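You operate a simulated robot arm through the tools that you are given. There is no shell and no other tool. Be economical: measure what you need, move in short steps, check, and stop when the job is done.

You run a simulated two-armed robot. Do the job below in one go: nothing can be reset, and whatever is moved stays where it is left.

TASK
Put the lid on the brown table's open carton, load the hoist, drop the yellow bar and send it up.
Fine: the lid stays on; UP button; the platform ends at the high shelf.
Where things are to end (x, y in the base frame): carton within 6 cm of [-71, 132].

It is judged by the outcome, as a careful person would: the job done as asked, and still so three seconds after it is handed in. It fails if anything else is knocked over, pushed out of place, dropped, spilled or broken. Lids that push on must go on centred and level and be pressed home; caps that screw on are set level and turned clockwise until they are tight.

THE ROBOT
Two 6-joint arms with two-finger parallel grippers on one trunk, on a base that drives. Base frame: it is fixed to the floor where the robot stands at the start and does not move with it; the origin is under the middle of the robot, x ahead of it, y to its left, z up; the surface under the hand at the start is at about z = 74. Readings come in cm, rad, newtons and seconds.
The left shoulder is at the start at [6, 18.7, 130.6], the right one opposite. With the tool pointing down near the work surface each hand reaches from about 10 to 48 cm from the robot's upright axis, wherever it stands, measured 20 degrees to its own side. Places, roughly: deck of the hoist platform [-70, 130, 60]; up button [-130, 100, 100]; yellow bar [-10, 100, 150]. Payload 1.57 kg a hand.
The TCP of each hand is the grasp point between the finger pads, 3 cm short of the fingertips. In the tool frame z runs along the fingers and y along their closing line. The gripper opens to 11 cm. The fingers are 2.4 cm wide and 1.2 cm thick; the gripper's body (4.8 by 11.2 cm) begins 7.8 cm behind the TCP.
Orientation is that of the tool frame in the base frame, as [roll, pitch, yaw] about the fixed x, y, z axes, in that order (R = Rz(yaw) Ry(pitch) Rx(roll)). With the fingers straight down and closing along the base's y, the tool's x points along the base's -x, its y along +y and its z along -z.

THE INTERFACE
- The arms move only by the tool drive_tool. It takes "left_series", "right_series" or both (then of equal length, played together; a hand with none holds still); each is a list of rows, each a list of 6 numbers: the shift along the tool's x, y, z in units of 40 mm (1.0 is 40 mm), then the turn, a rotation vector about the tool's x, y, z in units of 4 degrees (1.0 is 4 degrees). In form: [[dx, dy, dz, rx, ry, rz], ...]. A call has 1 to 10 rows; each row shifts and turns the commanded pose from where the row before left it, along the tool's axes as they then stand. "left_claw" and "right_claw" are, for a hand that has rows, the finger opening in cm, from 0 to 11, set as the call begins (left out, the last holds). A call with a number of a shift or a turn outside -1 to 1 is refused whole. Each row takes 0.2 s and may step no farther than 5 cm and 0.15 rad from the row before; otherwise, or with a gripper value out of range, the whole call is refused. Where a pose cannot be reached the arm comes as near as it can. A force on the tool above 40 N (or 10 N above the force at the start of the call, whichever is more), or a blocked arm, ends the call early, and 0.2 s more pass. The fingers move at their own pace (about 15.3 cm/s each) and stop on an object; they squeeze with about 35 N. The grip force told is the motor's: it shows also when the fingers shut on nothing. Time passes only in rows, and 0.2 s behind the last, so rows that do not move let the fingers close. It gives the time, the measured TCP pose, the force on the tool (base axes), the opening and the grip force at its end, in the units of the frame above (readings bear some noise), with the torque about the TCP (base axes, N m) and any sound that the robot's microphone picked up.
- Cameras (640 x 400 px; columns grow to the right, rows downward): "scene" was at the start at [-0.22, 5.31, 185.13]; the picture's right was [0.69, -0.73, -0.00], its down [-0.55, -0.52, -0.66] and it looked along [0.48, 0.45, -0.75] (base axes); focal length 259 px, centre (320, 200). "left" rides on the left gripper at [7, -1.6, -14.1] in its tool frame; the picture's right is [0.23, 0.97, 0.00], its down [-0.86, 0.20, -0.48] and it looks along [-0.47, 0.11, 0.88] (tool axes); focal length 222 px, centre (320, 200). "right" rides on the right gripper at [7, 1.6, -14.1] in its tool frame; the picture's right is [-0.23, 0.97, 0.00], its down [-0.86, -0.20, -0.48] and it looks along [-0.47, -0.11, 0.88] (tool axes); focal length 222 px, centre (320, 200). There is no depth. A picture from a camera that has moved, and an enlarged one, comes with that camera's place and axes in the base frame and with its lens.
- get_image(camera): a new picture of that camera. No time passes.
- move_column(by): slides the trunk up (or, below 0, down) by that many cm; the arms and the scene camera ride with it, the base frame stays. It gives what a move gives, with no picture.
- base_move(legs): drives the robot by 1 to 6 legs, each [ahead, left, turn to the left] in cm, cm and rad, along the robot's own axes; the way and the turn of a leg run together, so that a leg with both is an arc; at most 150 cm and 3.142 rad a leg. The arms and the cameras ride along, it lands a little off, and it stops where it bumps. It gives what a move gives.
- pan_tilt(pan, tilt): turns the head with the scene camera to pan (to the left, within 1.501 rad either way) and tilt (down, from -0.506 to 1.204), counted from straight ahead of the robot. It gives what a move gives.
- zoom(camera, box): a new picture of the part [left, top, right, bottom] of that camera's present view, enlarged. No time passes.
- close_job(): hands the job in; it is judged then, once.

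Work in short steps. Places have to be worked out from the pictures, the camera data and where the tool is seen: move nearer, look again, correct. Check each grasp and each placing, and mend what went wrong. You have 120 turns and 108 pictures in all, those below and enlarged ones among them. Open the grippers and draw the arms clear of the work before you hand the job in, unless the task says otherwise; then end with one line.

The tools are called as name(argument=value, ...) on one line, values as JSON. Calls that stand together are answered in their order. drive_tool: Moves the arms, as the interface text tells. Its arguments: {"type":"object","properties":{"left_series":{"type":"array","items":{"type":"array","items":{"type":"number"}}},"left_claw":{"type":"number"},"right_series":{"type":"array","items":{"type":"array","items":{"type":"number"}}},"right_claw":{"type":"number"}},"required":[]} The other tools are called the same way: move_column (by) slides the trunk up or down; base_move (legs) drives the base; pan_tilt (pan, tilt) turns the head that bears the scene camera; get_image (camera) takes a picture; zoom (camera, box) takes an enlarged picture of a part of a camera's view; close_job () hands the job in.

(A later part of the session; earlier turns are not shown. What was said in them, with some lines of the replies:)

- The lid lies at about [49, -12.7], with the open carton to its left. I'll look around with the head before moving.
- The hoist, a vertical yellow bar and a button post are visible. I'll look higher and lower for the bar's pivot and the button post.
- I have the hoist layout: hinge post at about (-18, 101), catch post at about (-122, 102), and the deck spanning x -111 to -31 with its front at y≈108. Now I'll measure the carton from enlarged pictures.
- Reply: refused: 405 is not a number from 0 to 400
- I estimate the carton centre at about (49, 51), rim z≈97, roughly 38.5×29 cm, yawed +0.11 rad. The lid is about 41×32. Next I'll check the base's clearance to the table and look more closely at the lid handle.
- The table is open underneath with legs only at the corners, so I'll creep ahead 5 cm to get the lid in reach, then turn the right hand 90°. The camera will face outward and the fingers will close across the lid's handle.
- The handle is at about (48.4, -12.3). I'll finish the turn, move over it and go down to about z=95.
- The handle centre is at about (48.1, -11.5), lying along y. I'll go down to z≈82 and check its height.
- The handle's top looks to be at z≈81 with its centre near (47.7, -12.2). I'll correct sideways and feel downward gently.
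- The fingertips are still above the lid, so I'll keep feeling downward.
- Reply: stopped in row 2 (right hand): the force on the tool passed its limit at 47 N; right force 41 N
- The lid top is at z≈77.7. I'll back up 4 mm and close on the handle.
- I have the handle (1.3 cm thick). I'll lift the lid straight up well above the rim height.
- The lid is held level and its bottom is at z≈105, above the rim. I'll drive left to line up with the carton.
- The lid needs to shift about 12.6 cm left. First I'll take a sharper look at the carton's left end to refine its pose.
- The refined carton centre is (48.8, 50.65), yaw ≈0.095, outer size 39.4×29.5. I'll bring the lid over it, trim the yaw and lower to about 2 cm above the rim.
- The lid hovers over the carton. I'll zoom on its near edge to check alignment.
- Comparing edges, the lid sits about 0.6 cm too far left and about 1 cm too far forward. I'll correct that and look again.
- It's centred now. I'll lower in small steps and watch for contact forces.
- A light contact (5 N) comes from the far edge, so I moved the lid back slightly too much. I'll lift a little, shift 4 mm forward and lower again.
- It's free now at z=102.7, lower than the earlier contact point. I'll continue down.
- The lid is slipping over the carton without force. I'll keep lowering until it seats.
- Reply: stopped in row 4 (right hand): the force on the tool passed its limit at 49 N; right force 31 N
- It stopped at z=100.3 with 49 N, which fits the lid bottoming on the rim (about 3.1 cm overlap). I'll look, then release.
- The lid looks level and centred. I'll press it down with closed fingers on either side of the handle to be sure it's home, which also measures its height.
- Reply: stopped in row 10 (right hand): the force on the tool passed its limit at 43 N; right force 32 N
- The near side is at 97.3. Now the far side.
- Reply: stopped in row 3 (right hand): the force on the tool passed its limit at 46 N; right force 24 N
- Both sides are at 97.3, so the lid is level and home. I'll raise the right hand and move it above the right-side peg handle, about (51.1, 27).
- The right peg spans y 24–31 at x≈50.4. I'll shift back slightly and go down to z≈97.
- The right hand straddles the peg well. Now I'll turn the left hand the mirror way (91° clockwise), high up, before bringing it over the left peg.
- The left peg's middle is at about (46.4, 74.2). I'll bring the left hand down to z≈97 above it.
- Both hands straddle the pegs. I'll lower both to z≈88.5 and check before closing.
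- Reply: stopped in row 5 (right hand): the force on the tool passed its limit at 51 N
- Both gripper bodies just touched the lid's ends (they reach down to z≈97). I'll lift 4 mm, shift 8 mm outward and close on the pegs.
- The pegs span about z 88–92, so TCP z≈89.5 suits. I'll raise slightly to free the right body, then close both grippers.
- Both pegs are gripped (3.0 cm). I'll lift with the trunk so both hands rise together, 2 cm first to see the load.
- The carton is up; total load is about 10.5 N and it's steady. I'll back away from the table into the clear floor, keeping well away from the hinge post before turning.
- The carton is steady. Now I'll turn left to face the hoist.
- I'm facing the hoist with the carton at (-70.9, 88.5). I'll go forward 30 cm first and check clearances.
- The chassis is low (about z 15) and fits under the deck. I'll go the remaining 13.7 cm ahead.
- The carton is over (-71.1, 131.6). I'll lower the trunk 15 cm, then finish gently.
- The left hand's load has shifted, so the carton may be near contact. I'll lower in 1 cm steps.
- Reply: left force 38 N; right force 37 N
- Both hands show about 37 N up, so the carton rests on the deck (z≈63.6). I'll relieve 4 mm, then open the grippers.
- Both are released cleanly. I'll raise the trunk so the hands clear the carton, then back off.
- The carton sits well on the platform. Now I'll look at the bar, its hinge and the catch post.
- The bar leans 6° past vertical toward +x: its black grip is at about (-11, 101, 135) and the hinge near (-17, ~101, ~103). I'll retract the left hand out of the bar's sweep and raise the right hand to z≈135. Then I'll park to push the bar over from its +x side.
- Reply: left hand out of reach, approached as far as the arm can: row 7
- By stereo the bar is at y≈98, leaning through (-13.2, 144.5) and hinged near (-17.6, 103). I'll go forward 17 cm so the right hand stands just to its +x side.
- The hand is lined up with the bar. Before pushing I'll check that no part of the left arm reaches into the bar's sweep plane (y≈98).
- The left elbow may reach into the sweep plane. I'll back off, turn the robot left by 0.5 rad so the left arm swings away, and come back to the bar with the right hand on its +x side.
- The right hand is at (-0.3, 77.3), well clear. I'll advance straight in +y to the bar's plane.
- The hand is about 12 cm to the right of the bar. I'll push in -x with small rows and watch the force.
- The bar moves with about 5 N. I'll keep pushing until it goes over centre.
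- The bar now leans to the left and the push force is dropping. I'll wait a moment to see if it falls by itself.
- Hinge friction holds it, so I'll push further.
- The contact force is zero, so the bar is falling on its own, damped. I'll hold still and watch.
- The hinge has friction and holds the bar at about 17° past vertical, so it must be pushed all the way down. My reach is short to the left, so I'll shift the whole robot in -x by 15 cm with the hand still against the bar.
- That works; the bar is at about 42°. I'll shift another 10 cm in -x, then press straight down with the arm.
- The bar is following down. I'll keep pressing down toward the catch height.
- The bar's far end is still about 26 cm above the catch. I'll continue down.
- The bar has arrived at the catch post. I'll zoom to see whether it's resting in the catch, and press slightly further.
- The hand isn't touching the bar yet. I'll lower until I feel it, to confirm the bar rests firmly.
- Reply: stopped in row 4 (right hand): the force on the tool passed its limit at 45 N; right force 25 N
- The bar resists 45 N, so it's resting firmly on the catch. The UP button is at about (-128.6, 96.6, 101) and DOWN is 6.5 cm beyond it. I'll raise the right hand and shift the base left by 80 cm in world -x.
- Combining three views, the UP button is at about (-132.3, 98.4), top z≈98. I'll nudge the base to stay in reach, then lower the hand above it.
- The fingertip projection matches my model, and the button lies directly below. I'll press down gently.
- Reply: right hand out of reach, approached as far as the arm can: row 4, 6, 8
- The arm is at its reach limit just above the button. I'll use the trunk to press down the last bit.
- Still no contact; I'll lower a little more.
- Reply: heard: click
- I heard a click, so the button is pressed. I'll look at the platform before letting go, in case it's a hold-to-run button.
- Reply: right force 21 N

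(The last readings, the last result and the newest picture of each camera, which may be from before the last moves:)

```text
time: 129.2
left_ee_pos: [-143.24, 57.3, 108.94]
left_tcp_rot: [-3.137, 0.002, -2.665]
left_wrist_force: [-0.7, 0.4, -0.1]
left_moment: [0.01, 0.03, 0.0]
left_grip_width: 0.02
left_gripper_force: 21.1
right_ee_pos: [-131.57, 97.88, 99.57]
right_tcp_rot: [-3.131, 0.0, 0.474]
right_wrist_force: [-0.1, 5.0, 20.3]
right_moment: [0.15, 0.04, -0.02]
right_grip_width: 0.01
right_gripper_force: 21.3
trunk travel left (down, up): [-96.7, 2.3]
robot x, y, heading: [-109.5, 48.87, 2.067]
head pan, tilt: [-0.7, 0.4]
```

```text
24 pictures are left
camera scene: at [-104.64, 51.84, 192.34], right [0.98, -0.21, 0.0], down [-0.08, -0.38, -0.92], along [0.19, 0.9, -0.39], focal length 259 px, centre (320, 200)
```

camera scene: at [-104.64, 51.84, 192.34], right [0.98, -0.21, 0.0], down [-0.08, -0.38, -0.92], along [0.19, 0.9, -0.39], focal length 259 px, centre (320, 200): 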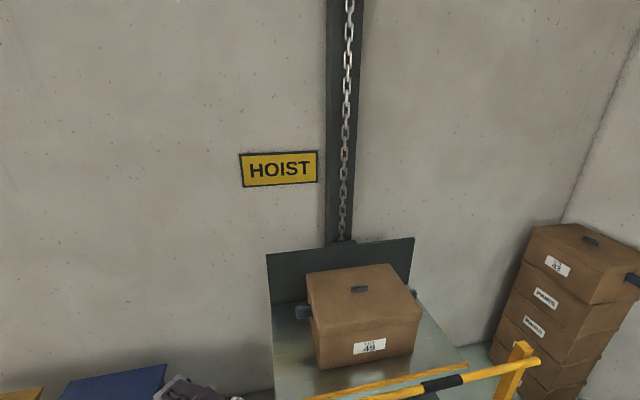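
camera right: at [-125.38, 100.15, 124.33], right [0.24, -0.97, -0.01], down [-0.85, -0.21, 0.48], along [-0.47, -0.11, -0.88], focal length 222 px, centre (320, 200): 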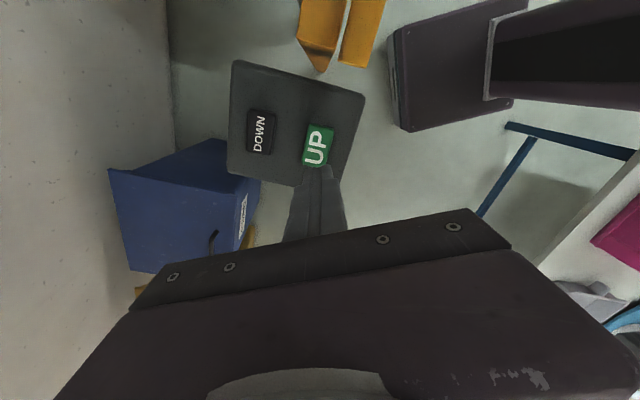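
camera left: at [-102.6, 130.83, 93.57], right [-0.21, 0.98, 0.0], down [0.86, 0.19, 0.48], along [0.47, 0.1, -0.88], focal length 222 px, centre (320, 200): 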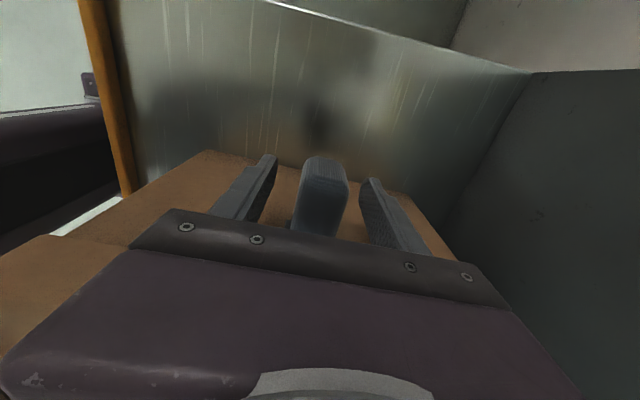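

I'll let a second pass and compare to see if the platform is rising.

drive_tool(left_series=[[0, 0, 0, 0, 0, 0], [0, 0, 0, 0, 0, 0], [0, 0, 0, 0, 0, 0], [0, 0, 0, 0, 0, 0], [0, 0, 0, 0, 0, 0]])

get_image(camera="scene")

```text
time: 130.4
left_ee_pos: [-143.27, 57.13, 109.03]
left_tcp_rot: [-3.137, 0.002, -2.666]
left_wrist_force: [-0.1, 0.5, -1.7]
left_moment: [0.02, 0.0, 0.02]
left_grip_width: 0.0
left_gripper_force: 21.2
right_ee_pos: [-131.74, 97.96, 99.57]
right_tcp_rot: [-3.133, -0.002, 0.475]
right_wrist_force: [-2.8, 8.4, 23.6]
right_moment: [0.21, 0.06, 0.0]
right_grip_width: 0.0
right_gripper_force: 21.1
trunk travel left (down, up): [-96.7, 2.3]
robot x, y, heading: [-109.76, 48.55, 2.066]
head pan, tilt: [-0.7, 0.4]
```

```text
23 pictures are left
camera scene: at [-104.65, 51.87, 192.35], right [0.98, -0.21, 0.0], down [-0.08, -0.38, -0.92], along [0.19, 0.9, -0.39], focal length 259 px, centre (320, 200)
```

scene: 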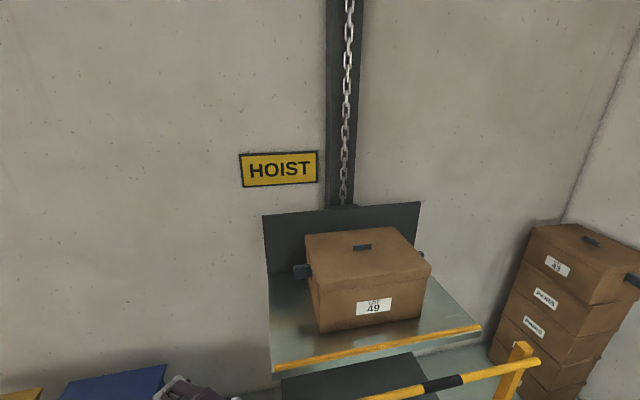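

It's rising. I'll keep holding the button while it travels, clear of the platform.

drive_tool(left_series=[[0, 0, 0, 0, 0, 0], [0, 0, 0, 0, 0, 0], [0, 0, 0, 0, 0, 0], [0, 0, 0, 0, 0, 0], [0, 0, 0, 0, 0, 0], [0, 0, 0, 0, 0, 0], [0, 0, 0, 0, 0, 0], [0, 0, 0, 0, 0, 0], [0, 0, 0, 0, 0, 0], [0, 0, 0, 0, 0, 0]])

drive_tool(left_series=[[0, 0, 0, 0, 0, 0], [0, 0, 0, 0, 0, 0], [0, 0, 0, 0, 0, 0], [0, 0, 0, 0, 0, 0], [0, 0, 0, 0, 0, 0], [0, 0, 0, 0, 0, 0], [0, 0, 0, 0, 0, 0], [0, 0, 0, 0, 0, 0], [0, 0, 0, 0, 0, 0], [0, 0, 0, 0, 0, 0]])

get_image(camera="scene")

```text
time: 132.6
left_ee_pos: [-143.29, 57.27, 108.9]
left_tcp_rot: [-3.137, 0.001, -2.665]
left_wrist_force: [-0.2, -0.1, 1.1]
left_moment: [-0.01, 0.0, 0.0]
left_grip_width: 0.0
left_gripper_force: 21.2
right_ee_pos: [-131.71, 97.83, 99.53]
right_tcp_rot: [-3.134, 0.0, 0.474]
right_wrist_force: [-2.9, 8.1, 24.8]
right_moment: [0.22, 0.12, -0.05]
right_grip_width: 0.01
right_gripper_force: 20.7
trunk travel left (down, up): [-96.7, 2.3]
robot x, y, heading: [-109.63, 48.09, 2.064]
head pan, tilt: [-0.7, 0.4]
```

```text
time: 134.8
left_ee_pos: [-143.32, 57.17, 108.99]
left_tcp_rot: [-3.135, 0.002, -2.664]
left_wrist_force: [-0.7, 0.1, 1.1]
left_moment: [0.0, 0.0, -0.02]
left_grip_width: 0.0
left_gripper_force: 21.5
right_ee_pos: [-131.7, 97.91, 99.68]
right_tcp_rot: [-3.132, -0.003, 0.473]
right_wrist_force: [-2.2, 8.8, 24.0]
right_moment: [0.2, 0.13, -0.04]
right_grip_width: 0.0
right_gripper_force: 21.2
trunk travel left (down, up): [-96.7, 2.3]
robot x, y, heading: [-109.36, 48.01, 2.06]
head pan, tilt: [-0.7, 0.4]
```

```text
22 pictures are left
camera scene: at [-104.66, 51.86, 192.34], right [0.98, -0.21, 0.0], down [-0.08, -0.38, -0.92], along [0.19, 0.9, -0.39], focal length 259 px, centre (320, 200)
```

scene: 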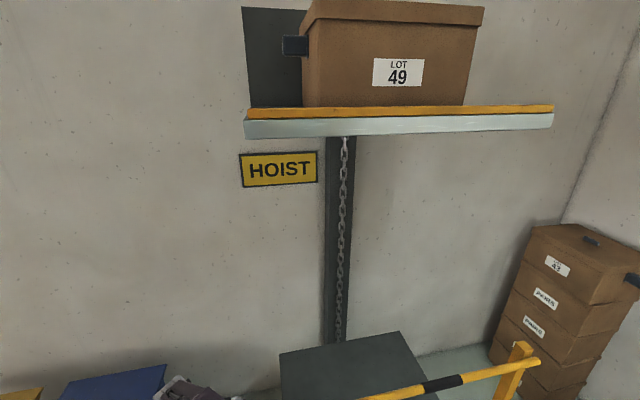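

It's rising steadily. I'll continue holding and tilt the head up.

pan_tilt(pan=-0.5, tilt=-0.2)

drive_tool(left_series=[[0, 0, 0, 0, 0, 0], [0, 0, 0, 0, 0, 0], [0, 0, 0, 0, 0, 0], [0, 0, 0, 0, 0, 0], [0, 0, 0, 0, 0, 0], [0, 0, 0, 0, 0, 0], [0, 0, 0, 0, 0, 0], [0, 0, 0, 0, 0, 0], [0, 0, 0, 0, 0, 0], [0, 0, 0, 0, 0, 0]])

get_image(camera="scene")

drive_tool(left_series=[[0, 0, 0, 0, 0, 0], [0, 0, 0, 0, 0, 0], [0, 0, 0, 0, 0, 0], [0, 0, 0, 0, 0, 0], [0, 0, 0, 0, 0, 0], [0, 0, 0, 0, 0, 0], [0, 0, 0, 0, 0, 0], [0, 0, 0, 0, 0, 0], [0, 0, 0, 0, 0, 0], [0, 0, 0, 0, 0, 0]])

get_image(camera="scene")

```text
time: 135.8
left_ee_pos: [-143.31, 57.21, 109.02]
left_tcp_rot: [-3.137, 0.001, -2.663]
left_wrist_force: [-0.5, -0.1, -0.2]
left_moment: [0.02, -0.01, -0.01]
left_grip_width: 0.0
left_gripper_force: 21.0
right_ee_pos: [-131.55, 97.91, 99.61]
right_tcp_rot: [-3.133, -0.001, 0.473]
right_wrist_force: [-3.2, 8.2, 24.1]
right_moment: [0.16, 0.08, 0.01]
right_grip_width: 0.0
right_gripper_force: 20.8
trunk travel left (down, up): [-96.7, 2.3]
robot x, y, heading: [-109.32, 48.15, 2.064]
head pan, tilt: [-0.499, -0.201]
```

```text
time: 138.0
left_ee_pos: [-143.27, 57.14, 108.89]
left_tcp_rot: [-3.136, 0.002, -2.665]
left_wrist_force: [-0.2, -0.1, 0.6]
left_moment: [0.01, 0.01, 0.01]
left_grip_width: 0.0
left_gripper_force: 21.6
right_ee_pos: [-131.7, 97.92, 99.64]
right_tcp_rot: [-3.133, -0.002, 0.471]
right_wrist_force: [-2.0, 8.4, 23.6]
right_moment: [0.17, 0.07, 0.02]
right_grip_width: 0.0
right_gripper_force: 20.9
trunk travel left (down, up): [-96.7, 2.3]
robot x, y, heading: [-109.69, 48.2, 2.064]
head pan, tilt: [-0.499, -0.201]
```

```text
21 pictures are left
camera scene: at [-106.5, 51.08, 197.79], right [1.0, -0.01, 0.0], down [0.0, 0.2, -0.98], along [0.01, 0.98, 0.2], focal length 259 px, centre (320, 200)
```

scene: 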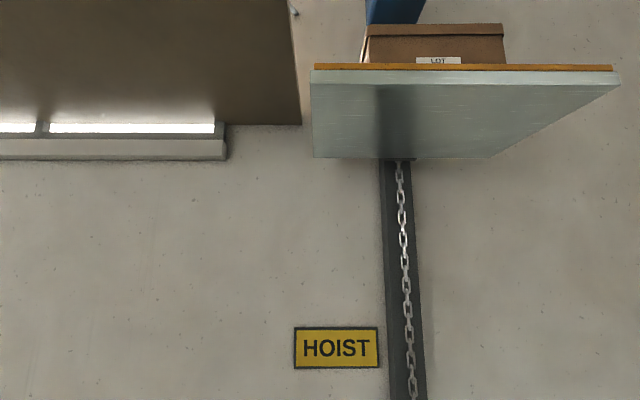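

```text
time: 140.2
left_ee_pos: [-143.23, 57.16, 108.91]
left_tcp_rot: [-3.135, 0.003, -2.665]
left_wrist_force: [0.5, -0.6, 0.1]
left_moment: [-0.01, -0.02, -0.04]
left_grip_width: 0.0
left_gripper_force: 21.0
right_ee_pos: [-131.6, 98.0, 99.56]
right_tcp_rot: [-3.133, -0.002, 0.472]
right_wrist_force: [-2.2, 6.6, 24.2]
right_moment: [0.17, 0.11, -0.02]
right_grip_width: 0.01
right_gripper_force: 21.1
trunk travel left (down, up): [-96.7, 2.3]
robot x, y, heading: [-109.36, 48.69, 2.062]
head pan, tilt: [-0.499, -0.201]
```

```text
20 pictures are left
camera scene: at [-106.5, 51.07, 197.79], right [1.0, -0.01, 0.0], down [0.0, 0.2, -0.98], along [0.01, 0.98, 0.2], focal length 259 px, centre (320, 200)
```

scene: 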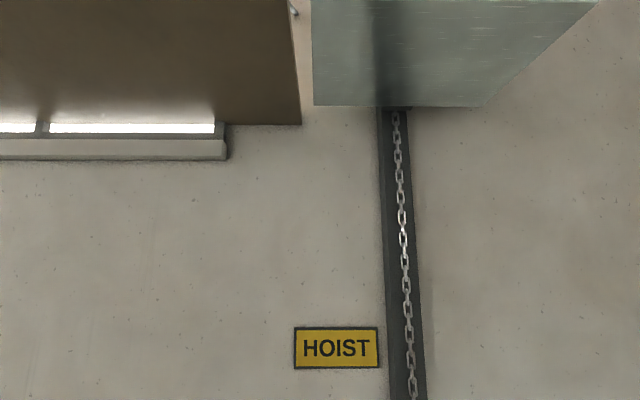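

It's about level with the shelf. I'll look higher and check whether it has stopped.

pan_tilt(pan=-0.4, tilt=-0.5)

get_image(camera="scene")

drive_tool(left_series=[[0, 0, 0, 0, 0, 0], [0, 0, 0, 0, 0, 0], [0, 0, 0, 0, 0, 0], [0, 0, 0, 0, 0, 0], [0, 0, 0, 0, 0, 0], [0, 0, 0, 0, 0, 0], [0, 0, 0, 0, 0, 0], [0, 0, 0, 0, 0, 0]])

get_image(camera="scene")

```text
time: 141.0
left_ee_pos: [-143.26, 57.13, 108.92]
left_tcp_rot: [-3.138, 0.002, -2.665]
left_wrist_force: [0.2, -0.5, 0.1]
left_moment: [-0.01, -0.02, -0.01]
left_grip_width: 0.0
left_gripper_force: 21.1
right_ee_pos: [-131.67, 97.85, 99.68]
right_tcp_rot: [-3.132, -0.002, 0.474]
right_wrist_force: [-2.4, 6.5, 24.3]
right_moment: [0.15, 0.09, -0.05]
right_grip_width: 0.01
right_gripper_force: 21.9
trunk travel left (down, up): [-96.7, 2.3]
robot x, y, heading: [-109.5, 48.53, 2.061]
head pan, tilt: [-0.4, -0.499]
```

```text
19 pictures are left
camera scene: at [-107.17, 49.42, 200.04], right [1.0, 0.09, 0.0], down [-0.04, 0.48, -0.88], along [-0.08, 0.87, 0.48], focal length 259 px, centre (320, 200)
```

scene: 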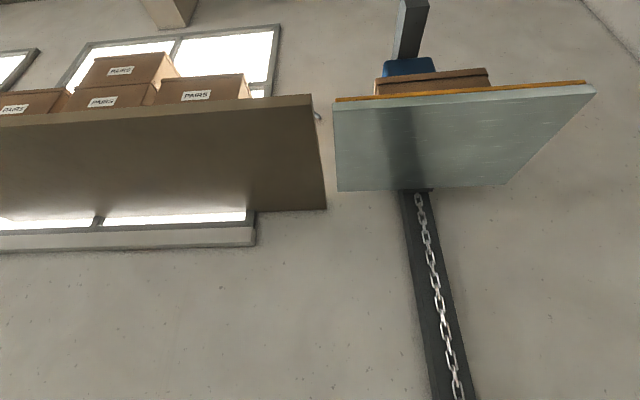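

```text
time: 142.8
left_ee_pos: [-143.34, 57.15, 108.89]
left_tcp_rot: [-3.136, 0.003, -2.665]
left_wrist_force: [0.1, 0.1, -0.5]
left_moment: [-0.02, -0.01, 0.01]
left_grip_width: 0.01
left_gripper_force: 21.5
right_ee_pos: [-131.54, 97.82, 99.64]
right_tcp_rot: [-3.133, -0.001, 0.474]
right_wrist_force: [-2.6, 6.8, 24.4]
right_moment: [0.2, 0.08, 0.01]
right_grip_width: 0.0
right_gripper_force: 21.0
trunk travel left (down, up): [-96.7, 2.3]
robot x, y, heading: [-109.84, 48.4, 2.062]
head pan, tilt: [-0.4, -0.499]
```

```text
18 pictures are left
camera scene: at [-107.17, 49.41, 200.05], right [1.0, 0.09, 0.0], down [-0.04, 0.48, -0.88], along [-0.08, 0.87, 0.48], focal length 259 px, centre (320, 200)
```

scene: 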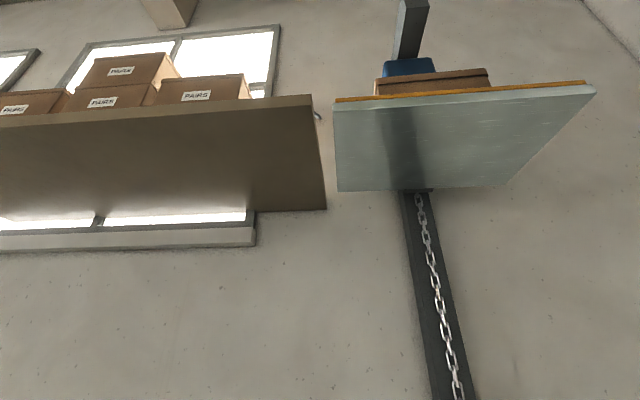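

The platform has stopped level with the high shelf, with the lidded carton on it. I'll release the button by raising the trunk, lift the hand, back off, and check again.

move_column(by=2.2)

drive_tool(right_series=[[0, 0, -1, 0, 0, 0], [0, 0, -1, 0, 0, 0], [0, 0, -1, 0, 0, 0], [0, 0, -1, 0, 0, 0], [0, 0, -1, 0, 0, 0]], right_claw=8, left_series=[[0, 0, 0, 0, 0, 0], [0, 0, 0, 0, 0, 0], [0, 0, 0, 0, 0, 0], [0, 0, 0, 0, 0, 0], [0, 0, 0, 0, 0, 0]], left_claw=8)

base_move(legs=[[-19, 10, 0]])

pan_tilt(pan=-0.6, tilt=-0.35)

get_image(camera="scene")

pan_tilt(pan=-0.7, tilt=0.6)

get_image(camera="scene")

```text
time: 143.4
left_ee_pos: [-143.25, 57.36, 111.15]
left_tcp_rot: [-3.135, 0.002, -2.666]
left_wrist_force: [-0.6, -1.2, 0.8]
left_moment: [0.03, 0.03, -0.04]
left_grip_width: 0.0
left_gripper_force: 21.6
right_ee_pos: [-131.53, 97.84, 101.66]
right_tcp_rot: [-3.138, 0.0, 0.474]
right_wrist_force: [-0.3, -1.3, -0.1]
right_moment: [-0.04, -0.01, 0.0]
right_grip_width: 0.02
right_gripper_force: 21.2
trunk travel left (down, up): [-98.9, 0.1]
robot x, y, heading: [-109.39, 48.48, 2.063]
head pan, tilt: [-0.4, -0.499]
```

```text
time: 144.6
left_ee_pos: [-143.32, 57.21, 111.08]
left_tcp_rot: [-3.135, 0.0, -2.666]
left_wrist_force: [-0.4, 0.4, -0.7]
left_moment: [0.03, -0.01, 0.0]
left_grip_width: 8.01
left_gripper_force: 0.2
right_ee_pos: [-131.54, 97.79, 121.91]
right_tcp_rot: [-3.133, -0.002, 0.471]
right_wrist_force: [-0.5, -0.6, 0.1]
right_moment: [-0.03, 0.03, -0.02]
right_grip_width: 8.03
right_gripper_force: 0.1
trunk travel left (down, up): [-98.9, 0.1]
robot x, y, heading: [-109.56, 48.05, 2.067]
head pan, tilt: [-0.4, -0.499]
```

```text
time: 146.3
left_ee_pos: [-143.07, 36.19, 111.16]
left_tcp_rot: [-3.131, -0.003, -2.665]
left_wrist_force: [-0.3, 0.0, 0.6]
left_moment: [-0.05, 0.0, -0.03]
left_grip_width: 8.01
left_gripper_force: 0.1
right_ee_pos: [-131.35, 76.82, 121.64]
right_tcp_rot: [-3.139, -0.002, 0.471]
right_wrist_force: [0.8, -0.1, 0.5]
right_moment: [-0.03, -0.02, 0.01]
right_grip_width: 8.0
right_gripper_force: 0.0
trunk travel left (down, up): [-98.9, 0.1]
robot x, y, heading: [-109.34, 26.96, 2.06]
head pan, tilt: [-0.4, -0.499]
```

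```text
time: 147.0
left_ee_pos: [-143.08, 35.81, 111.14]
left_tcp_rot: [-3.134, 0.001, -2.666]
left_wrist_force: [0.6, -0.6, -0.4]
left_moment: [-0.01, 0.0, -0.02]
left_grip_width: 7.96
left_gripper_force: 0.2
right_ee_pos: [-131.29, 76.48, 121.7]
right_tcp_rot: [-3.135, -0.002, 0.471]
right_wrist_force: [-0.5, -0.1, 0.6]
right_moment: [-0.01, -0.01, -0.02]
right_grip_width: 7.98
right_gripper_force: 0.0
trunk travel left (down, up): [-98.9, 0.1]
robot x, y, heading: [-109.67, 26.65, 2.065]
head pan, tilt: [-0.6, -0.351]
```

```text
17 pictures are left
camera scene: at [-105.66, 29.15, 201.18], right [0.99, -0.11, 0.0], down [0.04, 0.34, -0.94], along [0.1, 0.93, 0.34], focal length 259 px, centre (320, 200)
```

scene: 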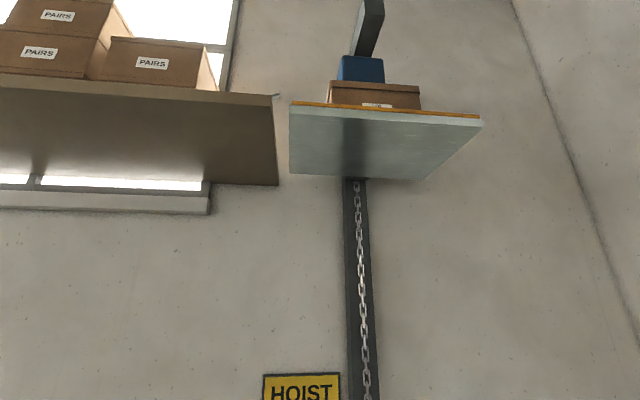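

```text
time: 148.3
left_ee_pos: [-143.17, 35.78, 111.21]
left_tcp_rot: [-3.135, 0.003, -2.665]
left_wrist_force: [-0.5, -0.1, -0.1]
left_moment: [0.03, 0.02, -0.02]
left_grip_width: 8.03
left_gripper_force: 0.1
right_ee_pos: [-131.39, 76.37, 121.75]
right_tcp_rot: [-3.136, -0.001, 0.472]
right_wrist_force: [0.2, -0.4, -0.2]
right_moment: [0.0, -0.03, 0.0]
right_grip_width: 8.01
right_gripper_force: 0.0
trunk travel left (down, up): [-98.9, 0.1]
robot x, y, heading: [-109.68, 26.9, 2.071]
head pan, tilt: [-0.7, 0.6]
```

```text
16 pictures are left
camera scene: at [-104.66, 30.11, 192.72], right [0.98, -0.21, 0.0], down [-0.12, -0.55, -0.83], along [0.17, 0.81, -0.56], focal length 259 px, centre (320, 200)
```

scene: 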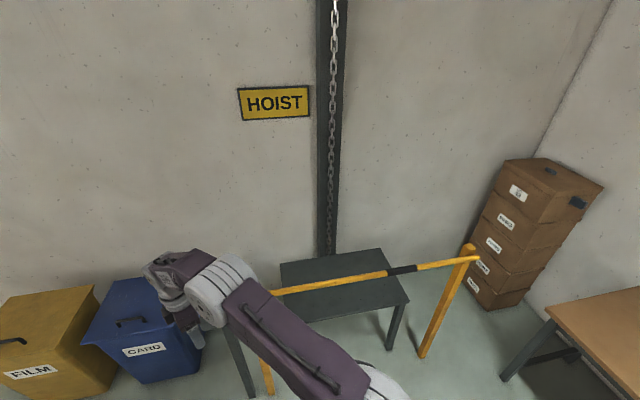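

The platform holds at the shelf with the carton and lid on it, the bar is down, and both hands are open and clear. I'm handing it in.

close_job()

```text
The job is handed in.
```

The lid is pressed onto the carton and the carton is on the hoist platform. I set it down at about [-71, 131.7], within the 6 cm allowed. The yellow bar is down on its catch and I pressed UP. The platform is stopped level with the high shelf and the carton still has its lid on.
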